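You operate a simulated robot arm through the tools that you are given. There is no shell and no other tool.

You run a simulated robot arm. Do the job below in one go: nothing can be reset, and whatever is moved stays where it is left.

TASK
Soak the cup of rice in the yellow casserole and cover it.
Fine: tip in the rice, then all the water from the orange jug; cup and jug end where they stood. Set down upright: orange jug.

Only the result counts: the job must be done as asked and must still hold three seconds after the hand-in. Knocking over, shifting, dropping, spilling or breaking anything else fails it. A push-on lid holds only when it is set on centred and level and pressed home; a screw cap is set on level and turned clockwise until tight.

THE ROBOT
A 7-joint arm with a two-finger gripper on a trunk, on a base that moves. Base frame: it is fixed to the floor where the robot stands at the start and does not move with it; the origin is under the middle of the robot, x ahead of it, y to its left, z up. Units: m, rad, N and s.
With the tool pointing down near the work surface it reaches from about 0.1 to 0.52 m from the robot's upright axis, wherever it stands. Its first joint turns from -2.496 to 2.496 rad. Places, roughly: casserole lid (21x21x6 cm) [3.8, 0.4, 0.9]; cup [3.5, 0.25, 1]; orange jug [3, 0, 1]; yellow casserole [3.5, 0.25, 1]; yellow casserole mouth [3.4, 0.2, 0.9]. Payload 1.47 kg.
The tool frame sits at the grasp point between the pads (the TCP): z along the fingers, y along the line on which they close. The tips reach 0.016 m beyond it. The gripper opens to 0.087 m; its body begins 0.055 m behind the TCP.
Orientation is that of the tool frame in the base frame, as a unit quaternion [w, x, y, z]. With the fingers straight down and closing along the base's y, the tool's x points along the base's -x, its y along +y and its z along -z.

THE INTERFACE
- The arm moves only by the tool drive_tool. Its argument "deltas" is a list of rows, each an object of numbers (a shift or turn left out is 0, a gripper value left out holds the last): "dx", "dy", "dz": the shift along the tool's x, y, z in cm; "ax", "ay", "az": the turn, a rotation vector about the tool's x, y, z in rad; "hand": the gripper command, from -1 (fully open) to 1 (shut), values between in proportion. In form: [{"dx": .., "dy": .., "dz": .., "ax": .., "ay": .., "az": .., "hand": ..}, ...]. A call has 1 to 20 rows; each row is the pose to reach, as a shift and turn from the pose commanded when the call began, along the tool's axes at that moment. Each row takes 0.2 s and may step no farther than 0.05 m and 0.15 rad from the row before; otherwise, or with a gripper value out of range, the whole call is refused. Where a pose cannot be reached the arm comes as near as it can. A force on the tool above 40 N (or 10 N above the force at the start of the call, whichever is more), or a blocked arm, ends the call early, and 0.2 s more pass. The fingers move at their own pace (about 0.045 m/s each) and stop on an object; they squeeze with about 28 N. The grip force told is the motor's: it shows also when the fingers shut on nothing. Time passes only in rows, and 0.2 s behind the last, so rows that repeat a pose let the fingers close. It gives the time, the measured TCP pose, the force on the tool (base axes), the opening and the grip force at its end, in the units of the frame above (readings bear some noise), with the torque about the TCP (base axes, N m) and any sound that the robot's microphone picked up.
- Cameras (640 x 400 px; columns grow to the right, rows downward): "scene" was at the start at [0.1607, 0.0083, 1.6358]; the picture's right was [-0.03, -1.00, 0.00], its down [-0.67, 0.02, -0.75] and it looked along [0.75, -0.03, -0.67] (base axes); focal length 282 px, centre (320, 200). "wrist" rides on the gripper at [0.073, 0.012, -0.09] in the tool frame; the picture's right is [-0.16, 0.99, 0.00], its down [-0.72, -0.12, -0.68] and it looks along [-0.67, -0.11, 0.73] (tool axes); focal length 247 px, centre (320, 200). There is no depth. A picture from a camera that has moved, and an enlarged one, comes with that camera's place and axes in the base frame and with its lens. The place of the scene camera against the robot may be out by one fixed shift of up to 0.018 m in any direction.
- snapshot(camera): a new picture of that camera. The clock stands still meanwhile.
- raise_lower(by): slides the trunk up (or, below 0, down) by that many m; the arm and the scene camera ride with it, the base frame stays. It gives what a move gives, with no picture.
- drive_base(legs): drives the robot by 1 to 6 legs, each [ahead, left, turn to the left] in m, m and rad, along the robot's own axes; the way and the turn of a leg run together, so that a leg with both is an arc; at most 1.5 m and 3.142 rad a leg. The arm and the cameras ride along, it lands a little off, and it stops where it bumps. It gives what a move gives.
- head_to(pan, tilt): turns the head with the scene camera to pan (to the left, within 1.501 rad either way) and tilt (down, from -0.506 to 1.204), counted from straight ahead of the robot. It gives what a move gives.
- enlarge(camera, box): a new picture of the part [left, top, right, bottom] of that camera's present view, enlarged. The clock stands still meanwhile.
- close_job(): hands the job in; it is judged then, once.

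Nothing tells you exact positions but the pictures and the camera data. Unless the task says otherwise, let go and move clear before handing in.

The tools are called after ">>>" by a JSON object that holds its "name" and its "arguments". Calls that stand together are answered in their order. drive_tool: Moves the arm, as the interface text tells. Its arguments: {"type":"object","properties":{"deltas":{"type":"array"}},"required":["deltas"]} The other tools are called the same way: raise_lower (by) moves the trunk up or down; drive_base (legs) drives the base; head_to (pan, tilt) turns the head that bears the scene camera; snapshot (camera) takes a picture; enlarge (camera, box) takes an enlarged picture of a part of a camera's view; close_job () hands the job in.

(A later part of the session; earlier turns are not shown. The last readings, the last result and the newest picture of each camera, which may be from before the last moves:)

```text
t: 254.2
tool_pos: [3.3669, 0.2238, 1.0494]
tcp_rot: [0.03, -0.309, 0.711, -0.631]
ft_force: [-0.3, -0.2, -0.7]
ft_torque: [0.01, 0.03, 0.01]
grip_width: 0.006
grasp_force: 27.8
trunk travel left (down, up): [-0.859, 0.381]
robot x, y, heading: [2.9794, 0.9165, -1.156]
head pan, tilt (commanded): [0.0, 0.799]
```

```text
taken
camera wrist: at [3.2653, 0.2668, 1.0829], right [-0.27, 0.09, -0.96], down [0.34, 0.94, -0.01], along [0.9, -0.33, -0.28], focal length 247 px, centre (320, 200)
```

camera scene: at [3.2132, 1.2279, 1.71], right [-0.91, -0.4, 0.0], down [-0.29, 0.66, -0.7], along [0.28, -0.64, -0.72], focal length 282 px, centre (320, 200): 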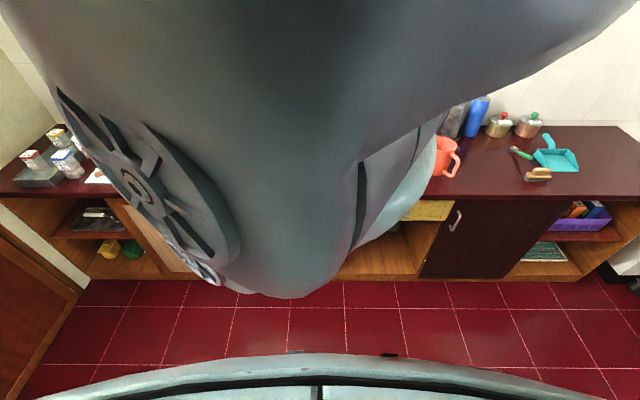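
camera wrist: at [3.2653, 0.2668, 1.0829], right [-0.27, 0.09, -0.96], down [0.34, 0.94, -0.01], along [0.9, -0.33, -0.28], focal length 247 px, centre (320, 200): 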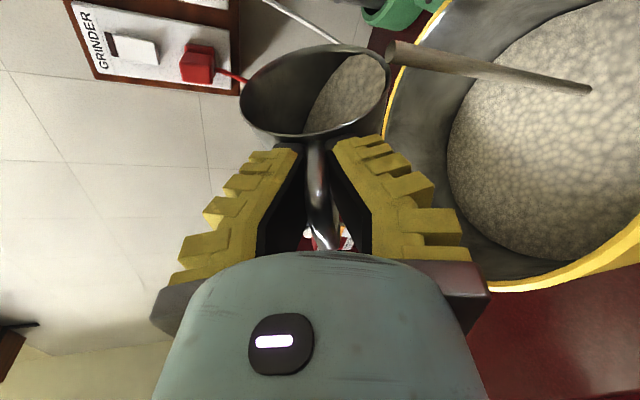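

Rice is streaming into the casserole and landing inside it. I'll continue the roll to empty the cup.

>>> {"name": "drive_tool", "arguments": {"deltas": [{"az": 0.1}, {"az": 0.2}, {"az": 0.3}, {"az": 0.4}, {"az": 0.5}, {"az": 0.6}, {"az": 0.7}, {"az": 0.8}, {"az": 0.9}, {"az": 1.0}, {"az": 1.1}, {"az": 1.1}, {"az": 1.1}, {"az": 1.1}, {"az": 1.1}]}}

>>> {"name": "snapshot", "arguments": {"camera": "wrist"}}

```text
t: 257.4
tool_pos: [3.3663, 0.2246, 1.0495]
tcp_rot: [0.353, 0.108, 0.768, -0.523]
ft_force: [0.0, 0.2, -1.7]
ft_torque: [0.06, 0.03, 0.0]
grip_width: 0.006
grasp_force: 27.5
trunk travel left (down, up): [-0.859, 0.381]
robot x, y, heading: [2.9787, 0.9224, -1.154]
head pan, tilt (commanded): [0.0, 0.799]
```

```text
taken
camera wrist: at [3.2821, 0.2911, 1.0123], right [0.64, 0.46, -0.61], down [0.17, 0.7, 0.7], along [0.75, -0.55, 0.37], focal length 247 px, centre (320, 200)
```

wrist: 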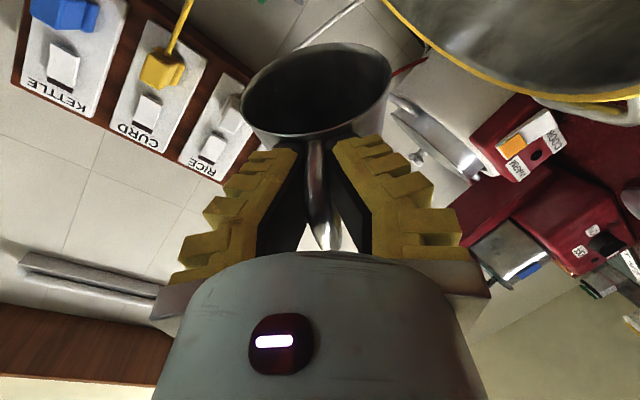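

The cup looks empty. I'll hold briefly and then roll back upright.

>>> {"name": "drive_tool", "arguments": {"deltas": [{"az": 0.08}, {"az": 0.0}, {"az": 0.08}, {"az": 0.0}, {"az": 0.0}, {"az": 0.0}]}}

>>> {"name": "drive_tool", "arguments": {"deltas": [{"az": -0.13}, {"az": -0.26}, {"az": -0.39}, {"az": -0.52}, {"az": -0.65}, {"az": -0.78}, {"az": -0.91}, {"az": -1.04}, {"az": -1.17}, {"az": -1.3}, {"az": -1.43}, {"az": -1.56}, {"az": -1.69}, {"az": -1.82}, {"az": -1.95}, {"az": -2.08}, {"az": -2.2}, {"az": -2.3}, {"az": -2.3}]}}

>>> {"name": "snapshot", "arguments": {"camera": "wrist"}}

```text
t: 258.8
tool_pos: [3.3664, 0.2236, 1.0482]
tcp_rot: [0.354, 0.107, 0.769, -0.522]
ft_force: [-0.9, 1.0, -1.4]
ft_torque: [0.02, 0.07, 0.01]
grip_width: 0.006
grasp_force: 27.7
trunk travel left (down, up): [-0.859, 0.381]
robot x, y, heading: [2.979, 0.9204, -1.15]
head pan, tilt (commanded): [0.0, 0.799]
```

```text
t: 262.8
tool_pos: [3.3686, 0.2243, 1.0489]
tcp_rot: [0.333, 0.658, -0.411, 0.537]
ft_force: [-0.2, 0.1, -1.2]
ft_torque: [0.07, 0.04, 0.02]
grip_width: 0.006
grasp_force: 27.8
trunk travel left (down, up): [-0.859, 0.381]
robot x, y, heading: [2.981, 0.9187, -1.155]
head pan, tilt (commanded): [0.0, 0.799]
```

```text
taken
camera wrist: at [3.3247, 0.2827, 1.1399], right [-0.9, -0.41, -0.16], down [-0.25, 0.78, -0.57], along [0.35, -0.47, -0.81], focal length 247 px, centre (320, 200)
```

wrist: 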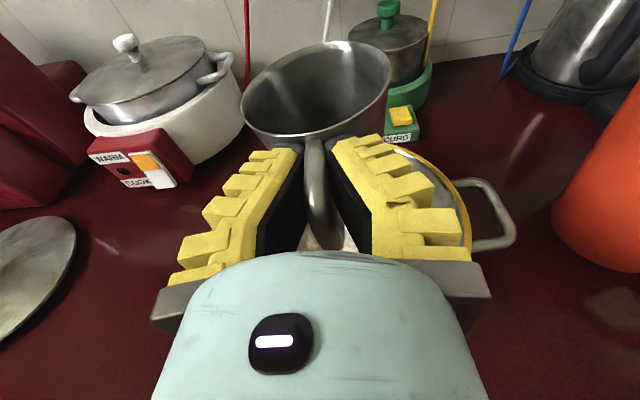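

The cup is empty and still firmly held. I'll turn the hand slightly so the handle regains its original direction, and drive back to the cup's original spot at height.

>>> {"name": "drive_tool", "arguments": {"deltas": [{"ax": -0.05, "az": 0.0102}, {"ax": -0.098, "az": 0.0203}, {"ax": -0.098, "az": 0.0203}]}}

>>> {"name": "drive_base", "arguments": {"legs": [[-0.039, 0.273, 0]]}}

>>> {"name": "snapshot", "arguments": {"camera": "wrist"}}

```text
t: 263.6
tool_pos: [3.367, 0.2235, 1.0497]
tcp_rot: [0.359, 0.636, -0.445, 0.519]
ft_force: [0.8, -0.1, -1.2]
ft_torque: [0.05, 0.03, -0.01]
grip_width: 0.006
grasp_force: 27.2
trunk travel left (down, up): [-0.859, 0.381]
robot x, y, heading: [2.98, 0.9191, -1.152]
head pan, tilt (commanded): [0.0, 0.799]
```

```text
t: 265.5
tool_pos: [3.6016, 0.3708, 1.0496]
tcp_rot: [0.358, 0.637, -0.444, 0.519]
ft_force: [-0.2, -0.2, -1.5]
ft_torque: [0.03, 0.01, 0.02]
grip_width: 0.0058
grasp_force: 27.5
trunk travel left (down, up): [-0.859, 0.381]
robot x, y, heading: [3.2119, 1.066, -1.152]
head pan, tilt (commanded): [0.0, 0.799]
```

```text
taken
camera wrist: at [3.5656, 0.434, 1.14], right [-0.94, -0.31, -0.16], down [-0.17, 0.8, -0.57], along [0.31, -0.51, -0.81], focal length 247 px, centre (320, 200)
```

wrist: 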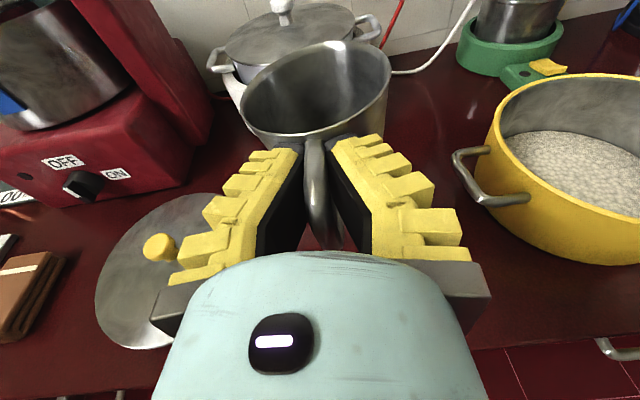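

The position is right and the rice is in the casserole with none spilled. I'll lower the cup to just above the counter.

>>> {"name": "raise_lower", "arguments": {"by": -0.145}}

>>> {"name": "drive_tool", "arguments": {"deltas": [{"dx": -0.2, "dz": 0.04}, {"dx": -0.39, "dz": 0.08}, {"dx": -0.59, "dz": 0.12}, {"dx": -0.69, "dz": 0.14}, {"dx": -0.69, "dz": 0.14}]}}

>>> {"name": "snapshot", "arguments": {"camera": "wrist"}}

```text
t: 267.2
tool_pos: [3.6025, 0.3714, 0.905]
tcp_rot: [0.359, 0.636, -0.445, 0.519]
ft_force: [-0.7, 0.0, -0.1]
ft_torque: [0.06, 0.01, 0.01]
grip_width: 0.0061
grasp_force: 28.3
trunk travel left (down, up): [-0.714, 0.526]
robot x, y, heading: [3.215, 1.0663, -1.153]
head pan, tilt (commanded): [0.0, 0.799]
```

```text
t: 268.4
tool_pos: [3.6022, 0.3719, 0.8983]
tcp_rot: [0.358, 0.636, -0.444, 0.52]
ft_force: [0.3, 0.4, 0.1]
ft_torque: [0.03, 0.03, -0.01]
grip_width: 0.006
grasp_force: 28.0
trunk travel left (down, up): [-0.714, 0.526]
robot x, y, heading: [3.2174, 1.0686, -1.148]
head pan, tilt (commanded): [0.0, 0.799]
```

```text
taken
camera wrist: at [3.5654, 0.4339, 0.9884], right [-0.94, -0.31, -0.16], down [-0.17, 0.8, -0.57], along [0.31, -0.51, -0.81], focal length 247 px, centre (320, 200)
```

wrist: 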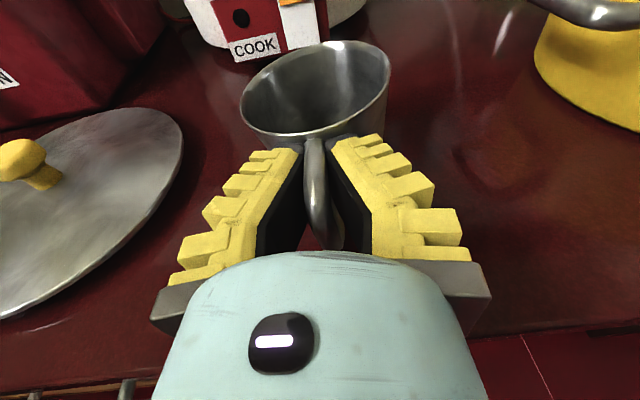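

The weight is off the hand, so the cup is standing on the counter. I'll open gently and retreat straight back.

>>> {"name": "drive_tool", "arguments": {"deltas": [{"hand": 0.7}, {"hand": 0.4}, {"hand": 0.1}, {"hand": -0.2}, {"hand": -0.5}, {"hand": -0.8}, {"hand": -1}, {"hand": -1}, {"hand": -1}]}}

>>> {"name": "snapshot", "arguments": {"camera": "wrist"}}

```text
t: 270.4
tool_pos: [3.6019, 0.3723, 0.8981]
tcp_rot: [0.359, 0.636, -0.445, 0.519]
ft_force: [-0.3, -1.0, 0.2]
ft_torque: [0.0, -0.01, 0.0]
grip_width: 0.0872
grasp_force: 0.1
trunk travel left (down, up): [-0.714, 0.526]
robot x, y, heading: [3.2142, 1.0673, -1.15]
head pan, tilt (commanded): [0.0, 0.799]
```

```text
taken
camera wrist: at [3.5656, 0.4339, 0.9884], right [-0.94, -0.31, -0.16], down [-0.17, 0.8, -0.57], along [0.31, -0.51, -0.81], focal length 247 px, centre (320, 200)
```

wrist: 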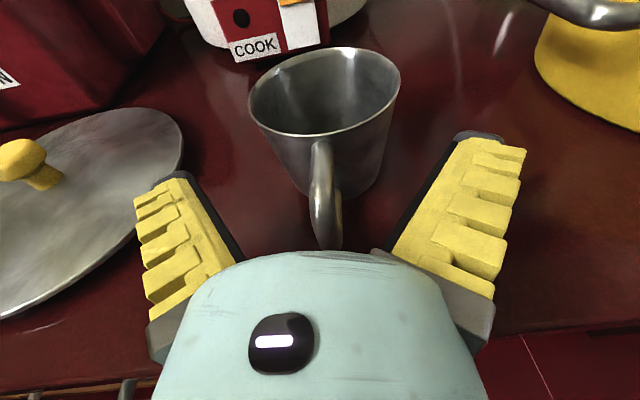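

The cup stands upright at about (3.612, 0.324), within 6 mm of where it began. I'll retreat straight back and then raise.

>>> {"name": "drive_tool", "arguments": {"deltas": [{"dx": -0.6, "dz": -3.0}, {"dx": -1.2, "dz": -6.0}, {"dx": -1.8, "dz": -9.0}, {"dx": -2.4, "dz": -12.0}, {"dx": -2.4, "dz": -12.0}]}}

>>> {"name": "raise_lower", "arguments": {"by": 0.2}}

>>> {"name": "snapshot", "arguments": {"camera": "wrist"}}

```text
t: 271.6
tool_pos: [3.5598, 0.4861, 0.8999]
tcp_rot: [0.358, 0.636, -0.445, 0.519]
ft_force: [-0.3, -0.3, 0.5]
ft_torque: [0.0, -0.02, -0.01]
grip_width: 0.0869
grasp_force: 0.1
trunk travel left (down, up): [-0.714, 0.526]
robot x, y, heading: [3.2139, 1.0685, -1.149]
head pan, tilt (commanded): [0.0, 0.799]
```

```text
t: 273.8
tool_pos: [3.5594, 0.4864, 1.0991]
tcp_rot: [0.357, 0.637, -0.445, 0.518]
ft_force: [-0.1, 0.0, 0.4]
ft_torque: [0.0, -0.01, 0.0]
grip_width: 0.0868
grasp_force: 0.0
trunk travel left (down, up): [-0.914, 0.326]
robot x, y, heading: [3.2138, 1.0685, -1.151]
head pan, tilt (commanded): [0.0, 0.799]
```

```text
taken
camera wrist: at [3.523, 0.5483, 1.1893], right [-0.94, -0.31, -0.16], down [-0.17, 0.8, -0.57], along [0.31, -0.51, -0.81], focal length 247 px, centre (320, 200)
```

wrist: 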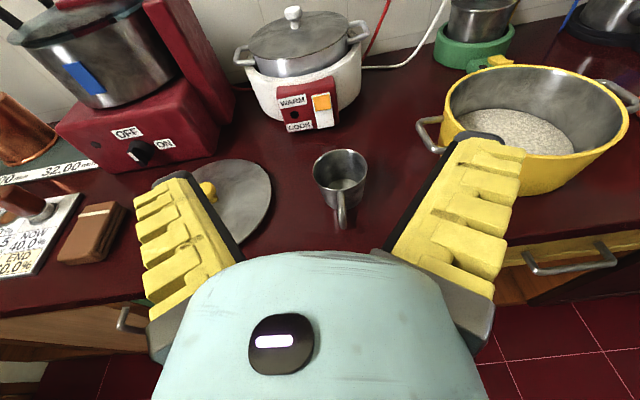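

The first half is done. Now for the jug: I'll drive right so the wrist camera looks at it from above.

>>> {"name": "drive_base", "arguments": {"legs": [[-0.05, -0.42, 0]]}}

>>> {"name": "snapshot", "arguments": {"camera": "wrist"}}

>>> {"name": "enlarge", "arguments": {"camera": "wrist", "box": [260, 20, 480, 220]}}

```text
t: 276.4
tool_pos: [3.1561, 0.3599, 1.0994]
tcp_rot: [0.358, 0.636, -0.444, 0.519]
ft_force: [0.5, 1.0, 0.5]
ft_torque: [0.0, 0.05, -0.01]
grip_width: 0.087
grasp_force: 0.0
trunk travel left (down, up): [-0.914, 0.326]
robot x, y, heading: [2.8113, 0.9404, -1.155]
head pan, tilt (commanded): [0.0, 0.799]
```

```text
taken
camera wrist: at [3.1194, 0.4227, 1.1894], right [-0.94, -0.31, -0.16], down [-0.17, 0.8, -0.57], along [0.31, -0.51, -0.81], focal length 247 px, centre (320, 200)
```

wrist: 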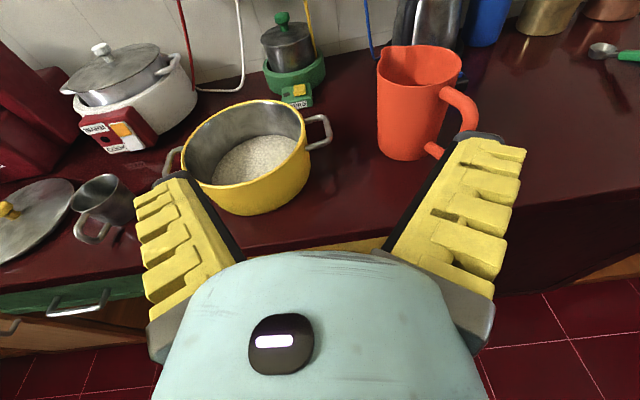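

```text
2.00 times, centred on (370, 120) of wrist
camera zoom: at [3.1194, 0.4227, 1.1894], right [-0.94, -0.31, -0.16], down [-0.17, 0.8, -0.57], along [0.31, -0.51, -0.81], focal length 494 px, centre (220, 360)
```

zoom: 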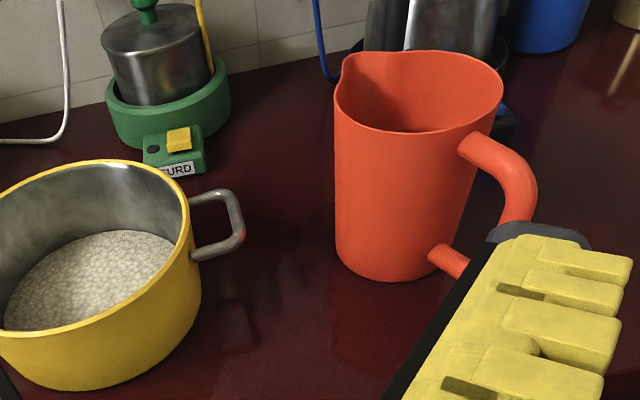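

The jug is partly hidden by the finger. I'll drive 0.15 m further right for a clear view of its handle.

>>> {"name": "drive_base", "arguments": {"legs": [[0, -0.15, 0]]}}

>>> {"name": "snapshot", "arguments": {"camera": "wrist"}}

>>> {"name": "enlarge", "arguments": {"camera": "wrist", "box": [220, 0, 420, 200]}}

```text
t: 277.7
tool_pos: [3.0192, 0.3, 1.0993]
tcp_rot: [0.359, 0.636, -0.445, 0.519]
ft_force: [-0.2, 0.1, 0.4]
ft_torque: [-0.02, 0.0, -0.01]
grip_width: 0.087
grasp_force: 0.1
trunk travel left (down, up): [-0.914, 0.326]
robot x, y, heading: [2.6762, 0.8789, -1.148]
head pan, tilt (commanded): [0.0, 0.799]
```

```text
taken
camera wrist: at [2.9838, 0.3623, 1.1895], right [-0.94, -0.31, -0.16], down [-0.17, 0.8, -0.57], along [0.31, -0.51, -0.81], focal length 247 px, centre (320, 200)
```

wrist: 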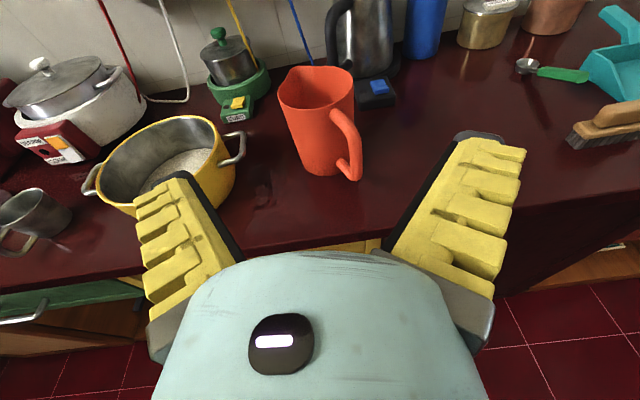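

```text
2.00 times, centred on (320, 100) of wrist
camera zoom: at [2.9838, 0.3623, 1.1895], right [-0.94, -0.31, -0.16], down [-0.17, 0.8, -0.57], along [0.31, -0.51, -0.81], focal length 494 px, centre (320, 400)
```

zoom: 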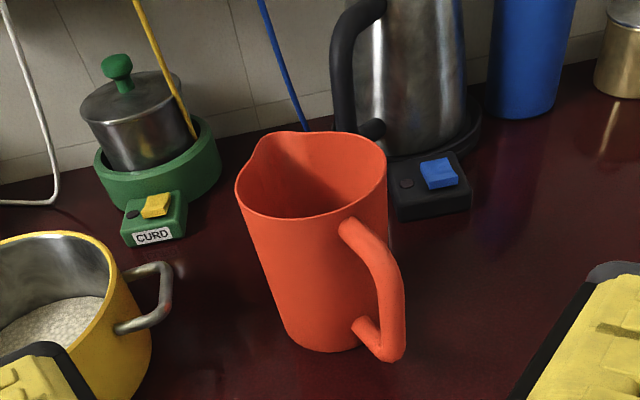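

I now have the jug: axis at (3.127, 0.057), rim z 0.995, and a handle pointing at 2.44 rad, with its top arm at z of about 0.975 to 0.985 and its bar about 9 cm from the axis. I'll use the same grip that worked on the cup, with the tips against the wall, just under the top arm. First I'll turn the base and level the hand.

>>> {"name": "drive_base", "arguments": {"legs": [[0, 0, 0.3]]}}

>>> {"name": "drive_tool", "arguments": {"deltas": [{"dz": 1.5, "ax": 0.052, "ay": 0.052, "az": -0.011}, {"dz": 3.0, "ax": 0.103, "ay": 0.104, "az": -0.021}, {"dz": 4.5, "ax": 0.155, "ay": 0.156, "az": -0.032}, {"dz": 6.0, "ax": 0.206, "ay": 0.208, "az": -0.043}, {"dz": 6.0, "ax": 0.206, "ay": 0.208, "az": -0.043}]}}

>>> {"name": "snapshot", "arguments": {"camera": "wrist"}}

```text
t: 279.1
tool_pos: [3.1743, 0.427, 1.0985]
tcp_rot: [0.279, 0.694, -0.346, 0.567]
ft_force: [-0.2, -0.3, 0.4]
ft_torque: [0.02, -0.02, 0.01]
grip_width: 0.0873
grasp_force: 0.0
trunk travel left (down, up): [-0.914, 0.326]
robot x, y, heading: [2.6742, 0.8803, -0.858]
head pan, tilt (commanded): [0.0, 0.799]
```

```text
t: 280.3
tool_pos: [3.2081, 0.3811, 1.0906]
tcp_rot: [0.251, 0.663, -0.241, 0.662]
ft_force: [0.2, 0.5, -0.5]
ft_torque: [0.0, -0.04, -0.06]
grip_width: 0.0871
grasp_force: 0.1
out of reach, approached as far as the arm can: row 4, 5
trunk travel left (down, up): [-0.914, 0.326]
robot x, y, heading: [2.6726, 0.878, -0.858]
head pan, tilt (commanded): [0.0, 0.799]
```

```text
taken
camera wrist: at [3.1347, 0.431, 1.1638], right [-0.64, -0.75, -0.14], down [-0.45, 0.52, -0.73], along [0.62, -0.4, -0.67], focal length 247 px, centre (320, 200)
```

wrist: 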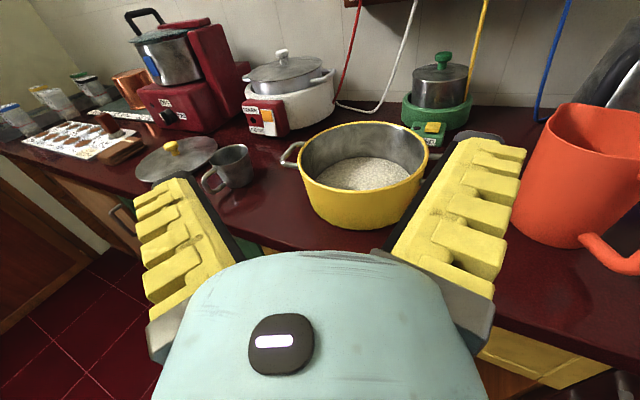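

The hand is level and points along the handle direction. I'll drive 0.30 m to the right to stand in front of the handle, then look.

>>> {"name": "drive_base", "arguments": {"legs": [[0, -0.3, 0]]}}

>>> {"name": "snapshot", "arguments": {"camera": "wrist"}}

```text
t: 282.4
tool_pos: [2.9823, 0.1842, 1.0904]
tcp_rot: [0.252, 0.664, -0.241, 0.662]
ft_force: [0.1, 1.0, -0.9]
ft_torque: [-0.03, -0.02, 0.02]
grip_width: 0.0868
grasp_force: 0.0
trunk travel left (down, up): [-0.914, 0.326]
robot x, y, heading: [2.452, 0.685, -0.856]
head pan, tilt (commanded): [0.0, 0.799]
```

```text
taken
camera wrist: at [2.9086, 0.2341, 1.164], right [-0.64, -0.75, -0.14], down [-0.45, 0.52, -0.73], along [0.62, -0.41, -0.67], focal length 247 px, centre (320, 200)
```

wrist: 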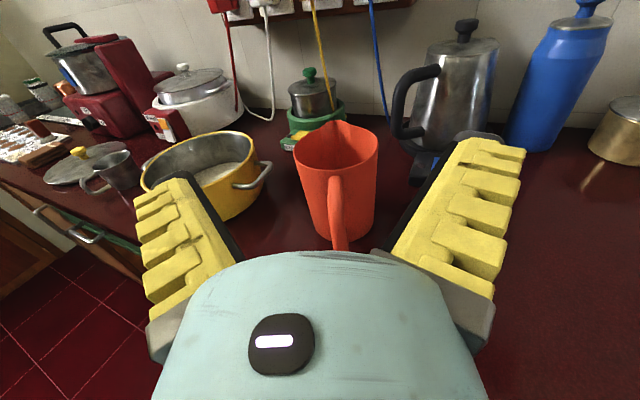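

The jug's handle is right ahead. I'll lower the trunk to the grip height and look.

>>> {"name": "raise_lower", "arguments": {"by": -0.124}}

>>> {"name": "snapshot", "arguments": {"camera": "wrist"}}

>>> {"name": "enlarge", "arguments": {"camera": "wrist", "box": [240, 40, 420, 260]}}

```text
t: 283.9
tool_pos: [2.9838, 0.1851, 0.9664]
tcp_rot: [0.251, 0.664, -0.24, 0.662]
ft_force: [-0.4, 0.3, -0.2]
ft_torque: [0.0, 0.02, 0.0]
grip_width: 0.0871
grasp_force: 0.2
trunk travel left (down, up): [-0.79, 0.45]
robot x, y, heading: [2.4448, 0.6855, -0.856]
head pan, tilt (commanded): [0.0, 0.799]
```

```text
taken
camera wrist: at [2.9087, 0.2339, 1.0402], right [-0.64, -0.75, -0.14], down [-0.45, 0.52, -0.73], along [0.62, -0.41, -0.67], focal length 247 px, centre (320, 200)
```

wrist: 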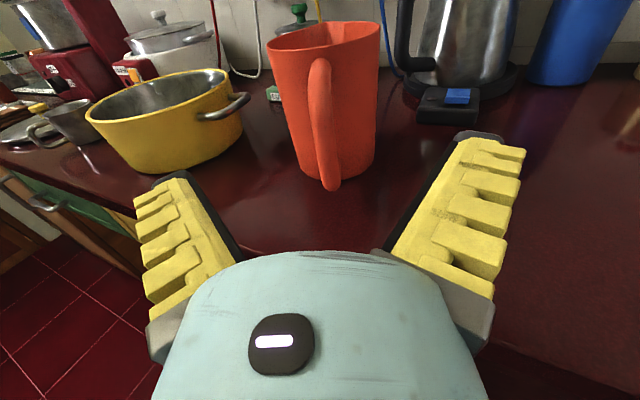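

```text
1.82 times, centred on (330, 150) of wrist
camera zoom: at [2.9087, 0.2339, 1.0402], right [-0.64, -0.75, -0.14], down [-0.45, 0.52, -0.73], along [0.62, -0.41, -0.67], focal length 449 px, centre (302, 291)
```

zoom: 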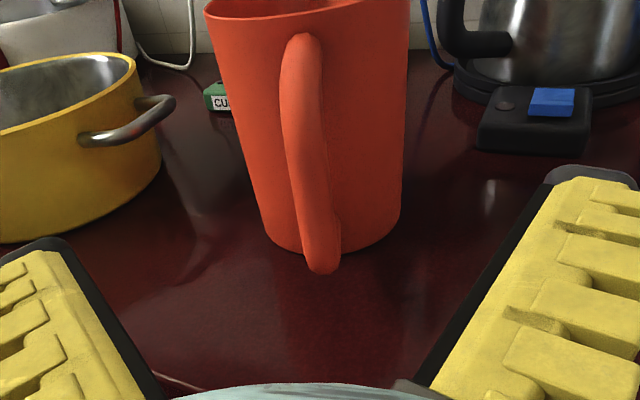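

The handle is centred on the hand's axis, its bar 9.4 cm ahead and the wall 13.6 cm ahead. The arm is near its outer limit here, so I'll pull it back 5 cm and bring the base forward 13 cm.

>>> {"name": "drive_tool", "arguments": {"deltas": [{"dz": -2.5}, {"dz": -5}, {"dz": -5}]}}

>>> {"name": "drive_base", "arguments": {"legs": [[0.1286, 0.019, 0]]}}

>>> {"name": "snapshot", "arguments": {"camera": "wrist"}}

```text
t: 284.7
tool_pos: [2.9446, 0.2178, 0.9671]
tcp_rot: [0.251, 0.664, -0.24, 0.662]
ft_force: [-1.2, 0.3, 0.2]
ft_torque: [-0.01, 0.0, 0.01]
grip_width: 0.0871
grasp_force: 0.0
trunk travel left (down, up): [-0.79, 0.45]
robot x, y, heading: [2.4487, 0.6857, -0.856]
head pan, tilt (commanded): [0.0, 0.799]
```

```text
t: 286.0
tool_pos: [3.043, 0.1347, 0.9674]
tcp_rot: [0.251, 0.664, -0.241, 0.662]
ft_force: [-0.4, 0.2, -0.6]
ft_torque: [0.02, -0.01, 0.02]
grip_width: 0.0868
grasp_force: 0.0
trunk travel left (down, up): [-0.79, 0.45]
robot x, y, heading: [2.5425, 0.5988, -0.852]
head pan, tilt (commanded): [0.0, 0.799]
```

```text
taken
camera wrist: at [2.9689, 0.1836, 1.0404], right [-0.64, -0.75, -0.14], down [-0.45, 0.52, -0.73], along [0.62, -0.41, -0.67], focal length 247 px, centre (320, 200)
```

wrist: 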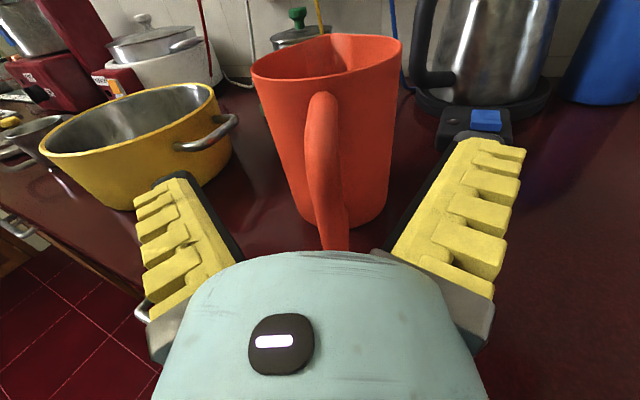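

I'll go in 4.4 cm and up 0.5 cm so the fingers straddle the top arm close to the wall, and look before closing.

>>> {"name": "drive_tool", "arguments": {"deltas": [{"dx": 0.2, "dz": 1.1}, {"dx": 0.4, "dz": 2.2}, {"dx": 0.5, "dz": 3.3}, {"dx": 0.5, "dz": 4.4}, {"dx": 0.5, "dz": 4.4}]}}

>>> {"name": "snapshot", "arguments": {"camera": "wrist"}}

```text
t: 287.2
tool_pos: [3.0775, 0.1059, 0.9713]
tcp_rot: [0.25, 0.664, -0.241, 0.662]
ft_force: [0.3, 0.2, -0.4]
ft_torque: [0.02, 0.02, 0.0]
grip_width: 0.087
grasp_force: 0.0
trunk travel left (down, up): [-0.79, 0.45]
robot x, y, heading: [2.5464, 0.6021, -0.855]
head pan, tilt (commanded): [0.0, 0.799]
```

```text
taken
camera wrist: at [3.0024, 0.155, 1.0459], right [-0.64, -0.75, -0.14], down [-0.45, 0.52, -0.73], along [0.62, -0.41, -0.67], focal length 247 px, centre (320, 200)
```

wrist: 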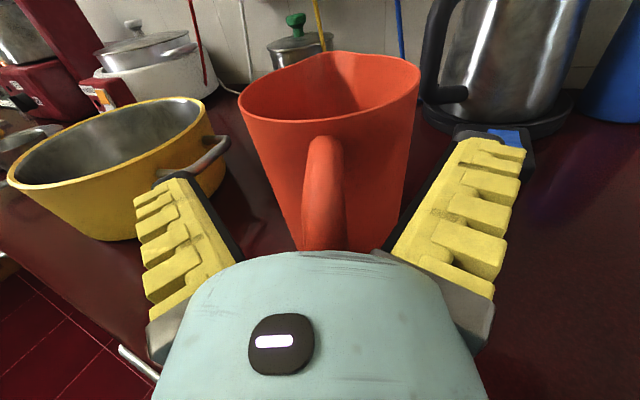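

The handle is well inside the fingers with the tips near the wall. Closing on the top arm now.

>>> {"name": "drive_tool", "arguments": {"deltas": [{"hand": 1}, {"hand": 1}, {"hand": 1}, {"hand": 1}, {"hand": 1}, {"hand": 1}, {"hand": 1}, {"hand": 1}]}}

>>> {"name": "snapshot", "arguments": {"camera": "wrist"}}

```text
t: 289.0
tool_pos: [3.0784, 0.1053, 0.9733]
tcp_rot: [0.252, 0.663, -0.24, 0.663]
ft_force: [-2.9, 2.6, 7.8]
ft_torque: [-0.39, -0.43, -0.03]
grip_width: 0.0121
grasp_force: 28.0
trunk travel left (down, up): [-0.79, 0.45]
robot x, y, heading: [2.5462, 0.5965, -0.854]
head pan, tilt (commanded): [0.0, 0.799]
```

```text
taken
camera wrist: at [3.0025, 0.1548, 1.0466], right [-0.64, -0.75, -0.14], down [-0.44, 0.52, -0.73], along [0.62, -0.41, -0.67], focal length 247 px, centre (320, 200)
```

wrist: 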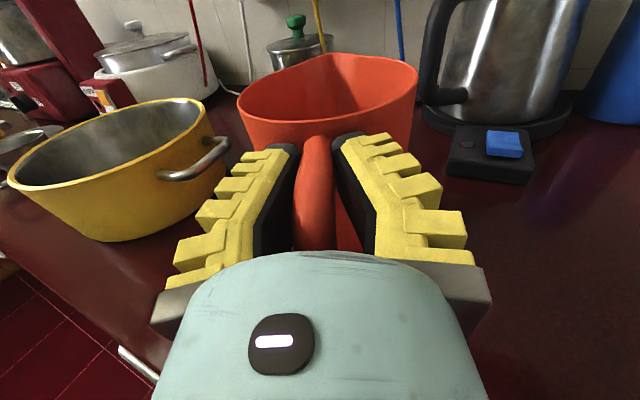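

The jug's handle is gripped at 12 mm. I'll lift by only 5 mm and watch for weight and tilt.

>>> {"name": "drive_tool", "arguments": {"deltas": [{"dx": 0.25}, {"dx": 0.5}, {"dx": 0.5}, {"dx": 0.5}]}}

>>> {"name": "snapshot", "arguments": {"camera": "wrist"}}

```text
t: 290.0
tool_pos: [3.0768, 0.1062, 0.976]
tcp_rot: [0.25, 0.665, -0.24, 0.661]
ft_force: [-0.5, -0.8, 0.6]
ft_torque: [0.2, 0.22, -0.04]
grip_width: 0.0065
grasp_force: 28.1
trunk travel left (down, up): [-0.79, 0.45]
robot x, y, heading: [2.5463, 0.6006, -0.85]
head pan, tilt (commanded): [0.0, 0.799]
```

```text
taken
camera wrist: at [3.0016, 0.1556, 1.0492], right [-0.64, -0.75, -0.14], down [-0.45, 0.52, -0.72], along [0.62, -0.4, -0.67], focal length 247 px, centre (320, 200)
```

wrist: 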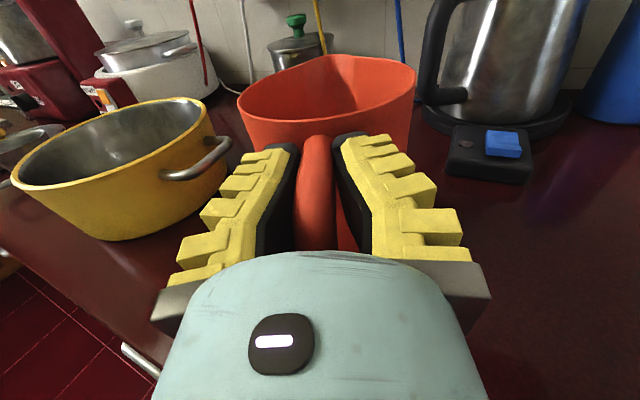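

The fingers slid up off the arm, so its centre is lower than I assumed, at about z 0.96. I'll open a little, lower about 2 cm so the arm is in the upper part of the fingers, and close again.

>>> {"name": "drive_tool", "arguments": {"deltas": [{"hand": 0.3}, {"hand": -0.3}, {"hand": -0.5}, {"hand": -0.5}, {"dx": -0.7, "hand": -0.5}, {"dx": -1.4, "hand": -0.5}, {"dx": -2.1, "hand": -0.5}, {"dx": -2.1, "hand": -0.5}]}}

>>> {"name": "snapshot", "arguments": {"camera": "wrist"}}

```text
t: 291.8
tool_pos: [3.0766, 0.1071, 0.9576]
tcp_rot: [0.25, 0.664, -0.239, 0.663]
ft_force: [-0.2, 0.4, -0.3]
ft_torque: [-0.03, 0.03, -0.02]
grip_width: 0.0695
grasp_force: 2.8
trunk travel left (down, up): [-0.79, 0.45]
robot x, y, heading: [2.5464, 0.6009, -0.854]
head pan, tilt (commanded): [0.0, 0.799]
```

```text
taken
camera wrist: at [3.0018, 0.1565, 1.0308], right [-0.64, -0.75, -0.14], down [-0.45, 0.52, -0.73], along [0.62, -0.41, -0.67], focal length 247 px, centre (320, 200)
```

wrist: 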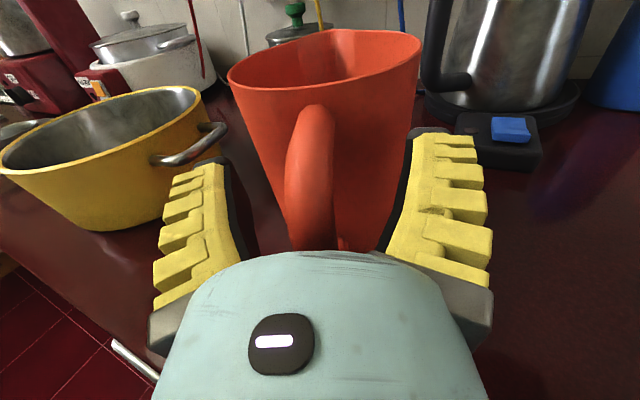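

The handle is about 4 mm left of centre. I'll shift left slightly and close at this lower height.

>>> {"name": "drive_tool", "arguments": {"deltas": [{"dy": -0.35}, {"dy": -0.35, "hand": 0.3}, {"dy": -0.35, "hand": 1}, {"dy": -0.35, "hand": 1}, {"dy": -0.35, "hand": 1}, {"dy": -0.35, "hand": 1}, {"dy": -0.35, "hand": 1}, {"dy": -0.35, "hand": 1}]}}

>>> {"name": "snapshot", "arguments": {"camera": "wrist"}}

```text
t: 293.6
tool_pos: [3.0784, 0.1092, 0.9567]
tcp_rot: [0.25, 0.664, -0.24, 0.662]
ft_force: [1.2, -0.3, -3.8]
ft_torque: [0.09, 0.0, -0.03]
grip_width: 0.006
grasp_force: 28.3
trunk travel left (down, up): [-0.79, 0.45]
robot x, y, heading: [2.5521, 0.5997, -0.854]
head pan, tilt (commanded): [0.0, 0.799]
```

```text
taken
camera wrist: at [3.0037, 0.1585, 1.0302], right [-0.64, -0.75, -0.14], down [-0.45, 0.52, -0.73], along [0.62, -0.4, -0.67], focal length 247 px, centre (320, 200)
```

wrist: 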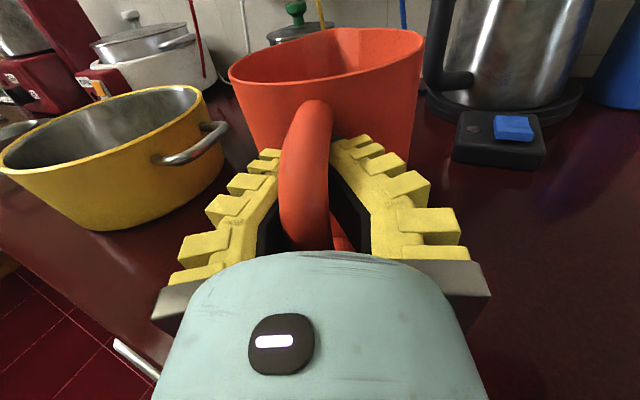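

Pinching the arm only gives point contacts, which won't hold a heavy jug. A better grip is from above: one finger inside the jug against the wall, the other outside the handle bar, about 4.5 cm apart where the fingers are nearly parallel. I'll release, back off and raise.

>>> {"name": "drive_tool", "arguments": {"deltas": [{"hand": 0.4}, {"hand": -0.2}, {"hand": -0.8}, {"hand": -1}, {"hand": -1}, {"hand": -1}, {"dz": -3, "hand": -1}, {"dz": -6, "hand": -1}, {"dz": -9, "hand": -1}, {"dz": -11, "hand": -1}, {"dz": -11, "hand": -1}]}}

>>> {"name": "snapshot", "arguments": {"camera": "wrist"}}

```text
t: 296.0
tool_pos: [2.9953, 0.1806, 0.9548]
tcp_rot: [0.25, 0.664, -0.24, 0.662]
ft_force: [0.0, -0.6, 0.1]
ft_torque: [0.0, 0.0, 0.01]
grip_width: 0.0869
grasp_force: 0.0
trunk travel left (down, up): [-0.79, 0.45]
robot x, y, heading: [2.5486, 0.5978, -0.852]
head pan, tilt (commanded): [0.0, 0.799]
```

```text
taken
camera wrist: at [2.9209, 0.2293, 1.0287], right [-0.64, -0.75, -0.14], down [-0.45, 0.52, -0.73], along [0.62, -0.41, -0.67], focal length 247 px, centre (320, 200)
```

wrist: 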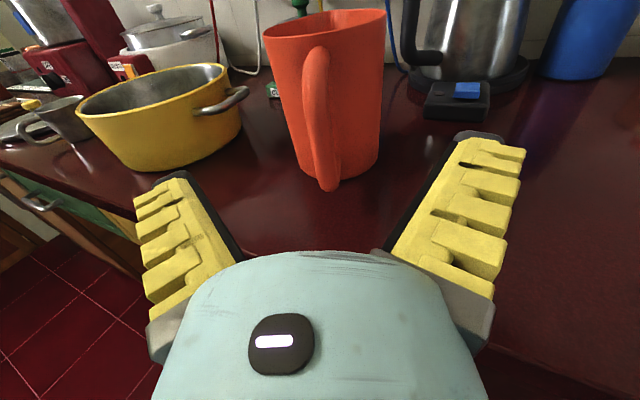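

The jug is still standing in place. I'll raise the trunk and measure it again from above before the top grip.

>>> {"name": "raise_lower", "arguments": {"by": 0.2}}

>>> {"name": "snapshot", "arguments": {"camera": "wrist"}}

>>> {"name": "enlarge", "arguments": {"camera": "wrist", "box": [240, 80, 420, 260]}}

```text
t: 298.1
tool_pos: [2.9943, 0.1809, 1.1548]
tcp_rot: [0.252, 0.664, -0.241, 0.662]
ft_force: [-0.6, -0.1, -0.3]
ft_torque: [0.0, 0.01, 0.03]
grip_width: 0.0871
grasp_force: 0.0
trunk travel left (down, up): [-0.99, 0.25]
robot x, y, heading: [2.5448, 0.6023, -0.851]
head pan, tilt (commanded): [0.0, 0.799]
```

```text
taken
camera wrist: at [2.9208, 0.2291, 1.2286], right [-0.64, -0.75, -0.14], down [-0.45, 0.52, -0.73], along [0.62, -0.41, -0.67], focal length 247 px, centre (320, 200)
```

wrist: 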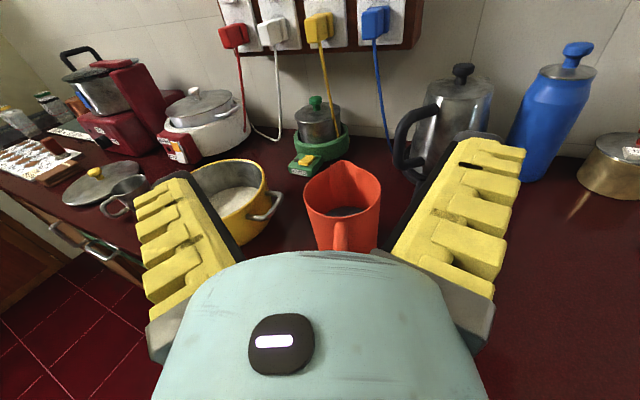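

```text
2.22 times, centred on (330, 170) of wrist
camera zoom: at [2.9208, 0.2291, 1.2286], right [-0.64, -0.75, -0.14], down [-0.45, 0.52, -0.73], along [0.62, -0.41, -0.67], focal length 549 px, centre (298, 267)
```

zoom: 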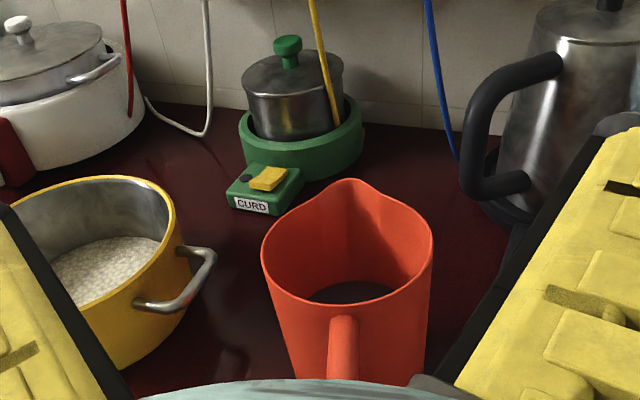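

I can see the water surface inside the jug; its axis is at (3.13, 0.053) with the handle at about 2.34 rad. Before committing, I'll back off and test whether the arm can do the pour orientation this grip needs, with the hand rolled a quarter turn and tipped past horizontal.

>>> {"name": "drive_base", "arguments": {"legs": [[-0.3, 0, 0]]}}

>>> {"name": "drive_tool", "arguments": {"deltas": [{"dz": 2, "az": 0.14}, {"dz": 4, "az": 0.28}, {"dz": 6, "az": 0.42}, {"dz": 8, "az": 0.56}, {"dz": 8, "az": 0.7}, {"dz": 8, "az": 0.84}, {"dz": 8, "az": 0.98}, {"dz": 8, "az": 1.12}, {"dz": 8, "az": 1.26}, {"dz": 8, "az": 1.4}, {"dz": 8, "az": 1.54}, {"dz": 8, "az": 1.571}]}}

>>> {"name": "drive_tool", "arguments": {"deltas": [{"ax": 0.1}, {"ax": 0.2}, {"ax": 0.3}, {"ax": 0.4}, {"ax": 0.4}]}}

```text
t: 300.2
tool_pos: [2.7996, 0.4033, 1.1556]
tcp_rot: [0.252, 0.664, -0.241, 0.662]
ft_force: [0.1, -0.1, 0.3]
ft_torque: [0.0, 0.02, -0.02]
grip_width: 0.0871
grasp_force: 0.0
trunk travel left (down, up): [-0.99, 0.25]
robot x, y, heading: [2.352, 0.8258, -0.855]
head pan, tilt (commanded): [0.0, 0.799]
```

```text
t: 302.8
tool_pos: [2.8619, 0.3518, 1.1557]
tcp_rot: [-0.291, 0.299, -0.64, 0.646]
ft_force: [-0.1, -0.1, -0.6]
ft_torque: [0.0, 0.01, -0.02]
grip_width: 0.0872
grasp_force: 0.1
trunk travel left (down, up): [-0.99, 0.25]
robot x, y, heading: [2.3509, 0.8242, -0.853]
head pan, tilt (commanded): [0.0, 0.799]
```

```text
t: 304.0
tool_pos: [2.8481, 0.385, 1.2259]
tcp_rot: [-0.346, 0.235, -0.497, 0.76]
ft_force: [-0.4, 0.8, 0.1]
ft_torque: [-0.03, 0.0, 0.01]
grip_width: 0.0869
grasp_force: 0.0
out of reach, approached as far as the arm can: row 1, 2, 3, 4, 5
trunk travel left (down, up): [-0.99, 0.25]
robot x, y, heading: [2.3527, 0.8249, -0.856]
head pan, tilt (commanded): [0.0, 0.799]
```

The tipped pose works when the hand is a little higher relative to the trunk. Now I'll test the grasp pose itself: hand straight down, rolled to about +0.6.

>>> {"name": "drive_tool", "arguments": {"deltas": [{"ax": -0.14}, {"ax": -0.28}, {"ax": -0.42}, {"ax": -0.56}, {"ax": -0.7}, {"ax": -0.84}, {"ax": -0.98}, {"ax": -1.12}, {"ax": -1.26}, {"ax": -1.4}, {"ax": -1.54}, {"ax": -1.68}, {"ax": -1.82}, {"ax": -1.97}, {"ax": -1.97}]}}

>>> {"name": "drive_tool", "arguments": {"deltas": [{"az": 0.14}, {"az": 0.28}, {"az": 0.42}, {"az": 0.56}, {"az": 0.7}, {"az": 0.84}, {"az": 0.98}, {"az": 1.12}, {"az": 1.26}, {"az": 1.4}, {"az": 1.54}, {"az": 1.68}, {"az": 1.82}, {"az": 1.96}, {"az": 2.1}, {"az": 2.17}]}}

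>>> {"name": "snapshot", "arguments": {"camera": "scene"}}

```text
t: 307.2
tool_pos: [2.8497, 0.3858, 1.2234]
tcp_rot: [-0.006, -0.418, 0.909, -0.004]
ft_force: [0.7, 0.3, 0.9]
ft_torque: [-0.02, 0.02, -0.02]
grip_width: 0.0872
grasp_force: 0.0
out of reach, approached as far as the arm can: row 1, 3, 4, 5, 6, 7, 8, 9, 10, 11, 12, 13
trunk travel left (down, up): [-0.99, 0.25]
robot x, y, heading: [2.3557, 0.8243, -0.852]
head pan, tilt (commanded): [0.0, 0.799]
```

```text
t: 310.6
tool_pos: [2.8506, 0.3868, 1.2236]
tcp_rot: [0.002, 0.609, 0.793, -0.008]
ft_force: [0.0, -0.2, 0.0]
ft_torque: [0.01, 0.04, -0.03]
grip_width: 0.0871
grasp_force: 0.0
trunk travel left (down, up): [-0.99, 0.25]
robot x, y, heading: [2.3565, 0.822, -0.855]
head pan, tilt (commanded): [0.0, 0.799]
```

```text
taken
camera scene: at [2.4578, 0.7213, 1.656], right [-0.75, -0.66, 0.0], down [-0.47, 0.54, -0.7], along [0.46, -0.53, -0.72], focal length 282 px, centre (320, 200)
```

scene: 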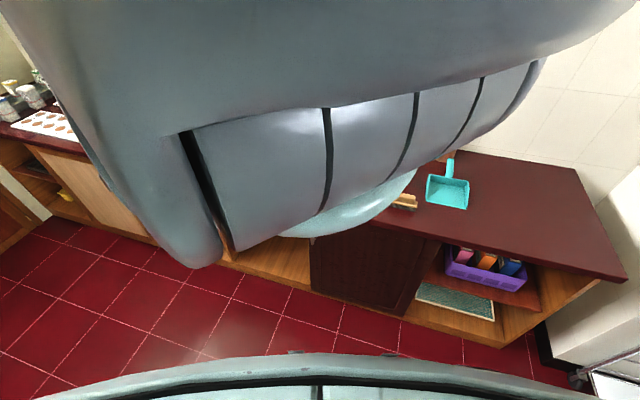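

The grasp pose is reachable without any warning. I'll rehearse the pour path in free space, rolling back to the quarter turn and then tipping up in stages with position read-outs.

>>> {"name": "drive_tool", "arguments": {"deltas": [{"az": -0.14}, {"az": -0.28}, {"az": -0.42}, {"az": -0.56}, {"az": -0.7}, {"az": -0.84}, {"az": -0.98}, {"az": -1.12}, {"az": -1.26}, {"az": -1.4}, {"az": -1.54}, {"az": -1.68}, {"az": -1.82}, {"az": -1.96}, {"az": -2.1}, {"az": -2.17}]}}

>>> {"name": "drive_tool", "arguments": {"deltas": [{"dz": 2, "ax": 0.1}, {"dz": 4, "ax": 0.2}, {"dz": 4, "ax": 0.3}, {"dz": 4, "ax": 0.4}, {"dz": 4, "ax": 0.5}, {"dz": 4, "ax": 0.5}]}}

>>> {"name": "drive_tool", "arguments": {"deltas": [{"ax": 0.1}, {"ax": 0.2}, {"ax": 0.3}, {"ax": 0.4}, {"ax": 0.5}, {"ax": 0.5}]}}

>>> {"name": "drive_tool", "arguments": {"deltas": [{"ax": 0.1}, {"ax": 0.2}, {"ax": 0.3}, {"ax": 0.4}, {"ax": 0.57}, {"ax": 0.57}]}}

```text
t: 314.0
tool_pos: [2.8501, 0.3852, 1.2236]
tcp_rot: [-0.006, -0.418, 0.909, -0.006]
ft_force: [0.2, -0.8, -0.7]
ft_torque: [0.0, -0.01, 0.0]
grip_width: 0.0873
grasp_force: 0.1
trunk travel left (down, up): [-0.99, 0.25]
robot x, y, heading: [2.3501, 0.8212, -0.858]
head pan, tilt (commanded): [0.0, 0.799]
```

```text
t: 315.4
tool_pos: [2.8726, 0.3746, 1.1788]
tcp_rot: [0.085, -0.41, 0.887, -0.195]
ft_force: [-0.8, -0.8, 0.3]
ft_torque: [-0.04, -0.01, 0.0]
grip_width: 0.087
grasp_force: 0.1
out of reach, approached as far as the arm can: row 3, 4, 5, 6
trunk travel left (down, up): [-0.99, 0.25]
robot x, y, heading: [2.3509, 0.8263, -0.853]
head pan, tilt (commanded): [0.0, 0.799]
```

```text
t: 316.8
tool_pos: [2.8916, 0.3653, 1.1491]
tcp_rot: [0.169, -0.383, 0.826, -0.378]
ft_force: [0.0, 0.0, -0.7]
ft_torque: [-0.01, -0.02, -0.03]
grip_width: 0.0871
grasp_force: 0.1
out of reach, approached as far as the arm can: row 1, 2, 3, 4, 5, 6
trunk travel left (down, up): [-0.99, 0.25]
robot x, y, heading: [2.3524, 0.8217, -0.853]
head pan, tilt (commanded): [0.0, 0.799]
```

```text
refused: row 5 steps farther than a row can; nothing moved
```

The arm drifts outward by a couple of centimetres at middle pitches, because it is too folded there. I'll continue the rehearsal from this more extended spot.

>>> {"name": "drive_tool", "arguments": {"deltas": [{"ax": 0.1}, {"ax": 0.2}, {"ax": 0.3}, {"ax": 0.4}, {"ax": 0.5}, {"ax": 0.58}, {"ax": 0.58}]}}

>>> {"name": "drive_tool", "arguments": {"deltas": [{"ax": 0.1}, {"ax": 0.2}, {"ax": 0.3}, {"ax": 0.4}, {"ax": 0.4}]}}

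>>> {"name": "snapshot", "arguments": {"camera": "scene"}}

```text
t: 318.4
tool_pos: [2.8911, 0.366, 1.15]
tcp_rot: [0.272, -0.319, 0.683, -0.598]
ft_force: [-0.6, 0.2, -0.5]
ft_torque: [0.0, 0.0, -0.01]
grip_width: 0.0869
grasp_force: 0.0
out of reach, approached as far as the arm can: row 2, 3, 4
trunk travel left (down, up): [-0.99, 0.25]
robot x, y, heading: [2.3512, 0.8228, -0.855]
head pan, tilt (commanded): [0.0, 0.799]
```

```text
t: 319.6
tool_pos: [2.8576, 0.3905, 1.2073]
tcp_rot: [-0.345, 0.254, -0.549, 0.717]
ft_force: [-0.2, 0.4, 0.3]
ft_torque: [0.04, -0.07, -0.06]
grip_width: 0.087
grasp_force: 0.1
out of reach, approached as far as the arm can: row 1, 2, 3, 4, 5
trunk travel left (down, up): [-0.99, 0.25]
robot x, y, heading: [2.3542, 0.8204, -0.855]
head pan, tilt (commanded): [0.0, 0.799]
```

```text
taken
camera scene: at [2.4579, 0.7213, 1.656], right [-0.75, -0.66, 0.0], down [-0.47, 0.54, -0.7], along [0.46, -0.53, -0.72], focal length 282 px, centre (320, 200)
```

scene: 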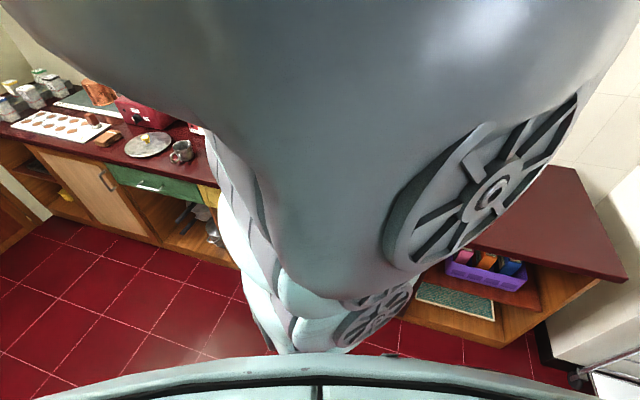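

The rehearsal shows a workable path: about radius 0.70 with the hand lower at middle pitches, rising towards the end. I'll return to the hand-down pose and drive to the grasp station at the jug.

>>> {"name": "drive_tool", "arguments": {"deltas": [{"ax": -0.14}, {"ax": -0.28}, {"ax": -0.42}, {"ax": -0.56}, {"ax": -0.7}, {"ax": -0.84}, {"ax": -0.98}, {"ax": -1.12}, {"ax": -1.26}, {"ax": -1.4}, {"ax": -1.54}, {"ax": -1.68}, {"ax": -1.8}, {"ax": -1.84}, {"ax": -1.84}]}}

>>> {"name": "drive_base", "arguments": {"legs": [[0.506, 0.505, 0], [0, 0, -0.845]]}}

>>> {"name": "snapshot", "arguments": {"camera": "wrist"}}

```text
t: 322.8
tool_pos: [2.8576, 0.3881, 1.2078]
tcp_rot: [-0.006, -0.417, 0.909, 0.002]
ft_force: [-0.3, -0.4, -0.5]
ft_torque: [0.02, -0.01, 0.01]
grip_width: 0.0871
grasp_force: 0.2
out of reach, approached as far as the arm can: row 3, 4, 5, 6, 7, 8, 9, 10, 11, 12
trunk travel left (down, up): [-0.99, 0.25]
robot x, y, heading: [2.3541, 0.8215, -0.854]
head pan, tilt (commanded): [0.0, 0.799]
```

```text
t: 328.9
tool_pos: [3.0645, 0.108, 1.2071]
tcp_rot: [-0.003, -0.002, 1.0, 0.003]
ft_force: [-0.1, -0.9, -0.6]
ft_torque: [0.01, -0.02, -0.01]
grip_width: 0.087
grasp_force: 0.1
trunk travel left (down, up): [-0.99, 0.25]
robot x, y, heading: [3.0613, 0.7748, -1.708]
head pan, tilt (commanded): [0.0, 0.799]
```

```text
taken
camera wrist: at [2.9934, 0.1165, 1.2984], right [0.15, 0.99, 0.01], down [0.73, -0.12, 0.67], along [0.67, -0.1, -0.74], focal length 247 px, centre (320, 200)
```

wrist: 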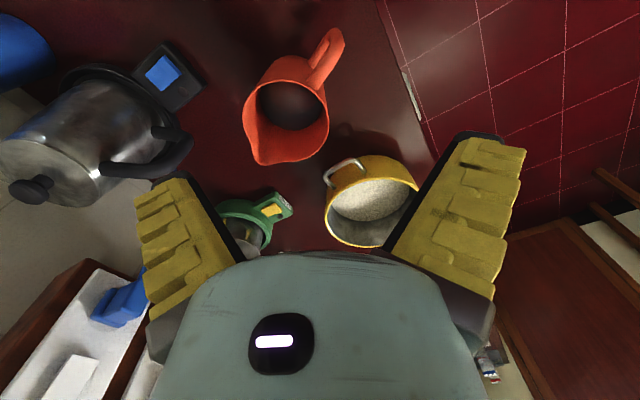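

The base reached the station without bumping, and the view shows the jug with water and its handle. I'll enlarge to measure it precisely.

>>> {"name": "enlarge", "arguments": {"camera": "wrist", "box": [210, 0, 390, 200]}}

```text
2.00 times, centred on (300, 100) of wrist
camera zoom: at [2.9934, 0.1165, 1.2984], right [0.15, 0.99, 0.01], down [0.73, -0.12, 0.67], along [0.67, -0.1, -0.74], focal length 494 px, centre (360, 400)
```

zoom: 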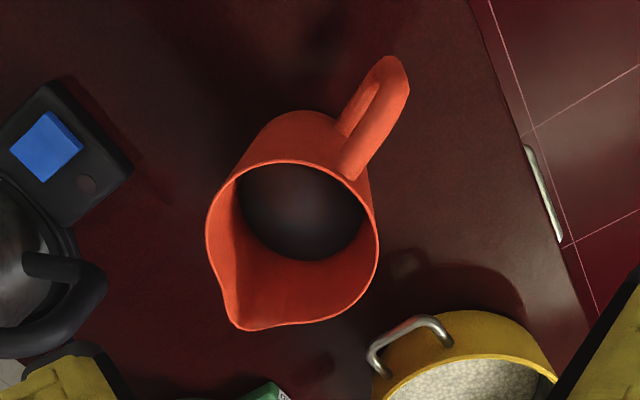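

The jug axis is at (3.124, 0.054) with the handle at about 2.30 rad. I'll roll the hand so its fingers close along the handle direction.

>>> {"name": "drive_tool", "arguments": {"deltas": [{"az": 0.142}, {"az": 0.284}, {"az": 0.426}, {"az": 0.568}, {"az": 0.71}, {"az": 0.852}, {"az": 0.994}, {"az": 1.136}, {"az": 1.278}, {"az": 1.42}, {"az": 1.562}, {"az": 1.704}, {"az": 1.846}, {"az": 1.988}, {"az": 2.13}, {"az": 2.272}, {"az": 2.41}, {"az": 2.41}]}}

>>> {"name": "snapshot", "arguments": {"camera": "wrist"}}

```text
t: 332.7
tool_pos: [2.9842, 0.1614, 1.2026]
tcp_rot: [-0.006, 0.803, 0.596, -0.002]
ft_force: [-0.4, 1.0, -0.5]
ft_torque: [0.0, -0.02, 0.02]
grip_width: 0.0868
grasp_force: 0.0
out of reach, approached as far as the arm can: row 9, 10, 11, 12, 13, 14, 15, 16, 17, 18
trunk travel left (down, up): [-0.99, 0.25]
robot x, y, heading: [3.0602, 0.7734, -1.709]
head pan, tilt (commanded): [0.0, 0.799]
```

```text
taken
camera wrist: at [3.0177, 0.2252, 1.2938], right [0.9, -0.44, -0.01], down [-0.31, -0.67, 0.68], along [-0.3, -0.61, -0.74], focal length 247 px, centre (320, 200)
```

wrist: 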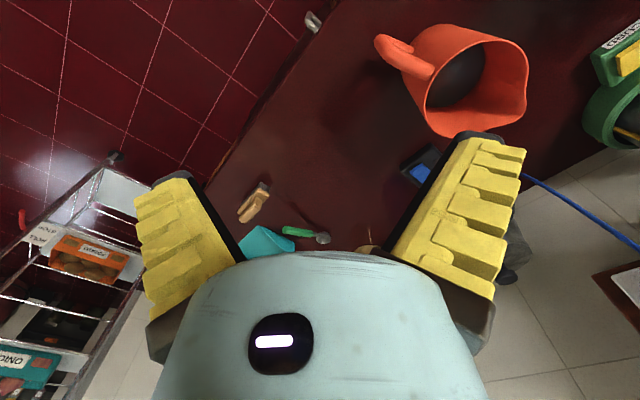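

The roll hit a limit here, unlike in the rehearsal, because the arm's posture differs. I'll look at the posture from the head.

>>> {"name": "snapshot", "arguments": {"camera": "scene"}}

```text
taken
camera scene: at [3.0481, 0.6363, 1.656], right [-0.99, 0.14, 0.0], down [0.1, 0.71, -0.7], along [-0.1, -0.69, -0.72], focal length 282 px, centre (320, 200)
```

scene: 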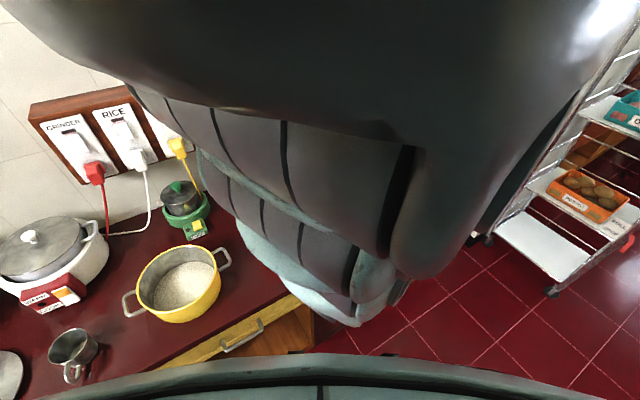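

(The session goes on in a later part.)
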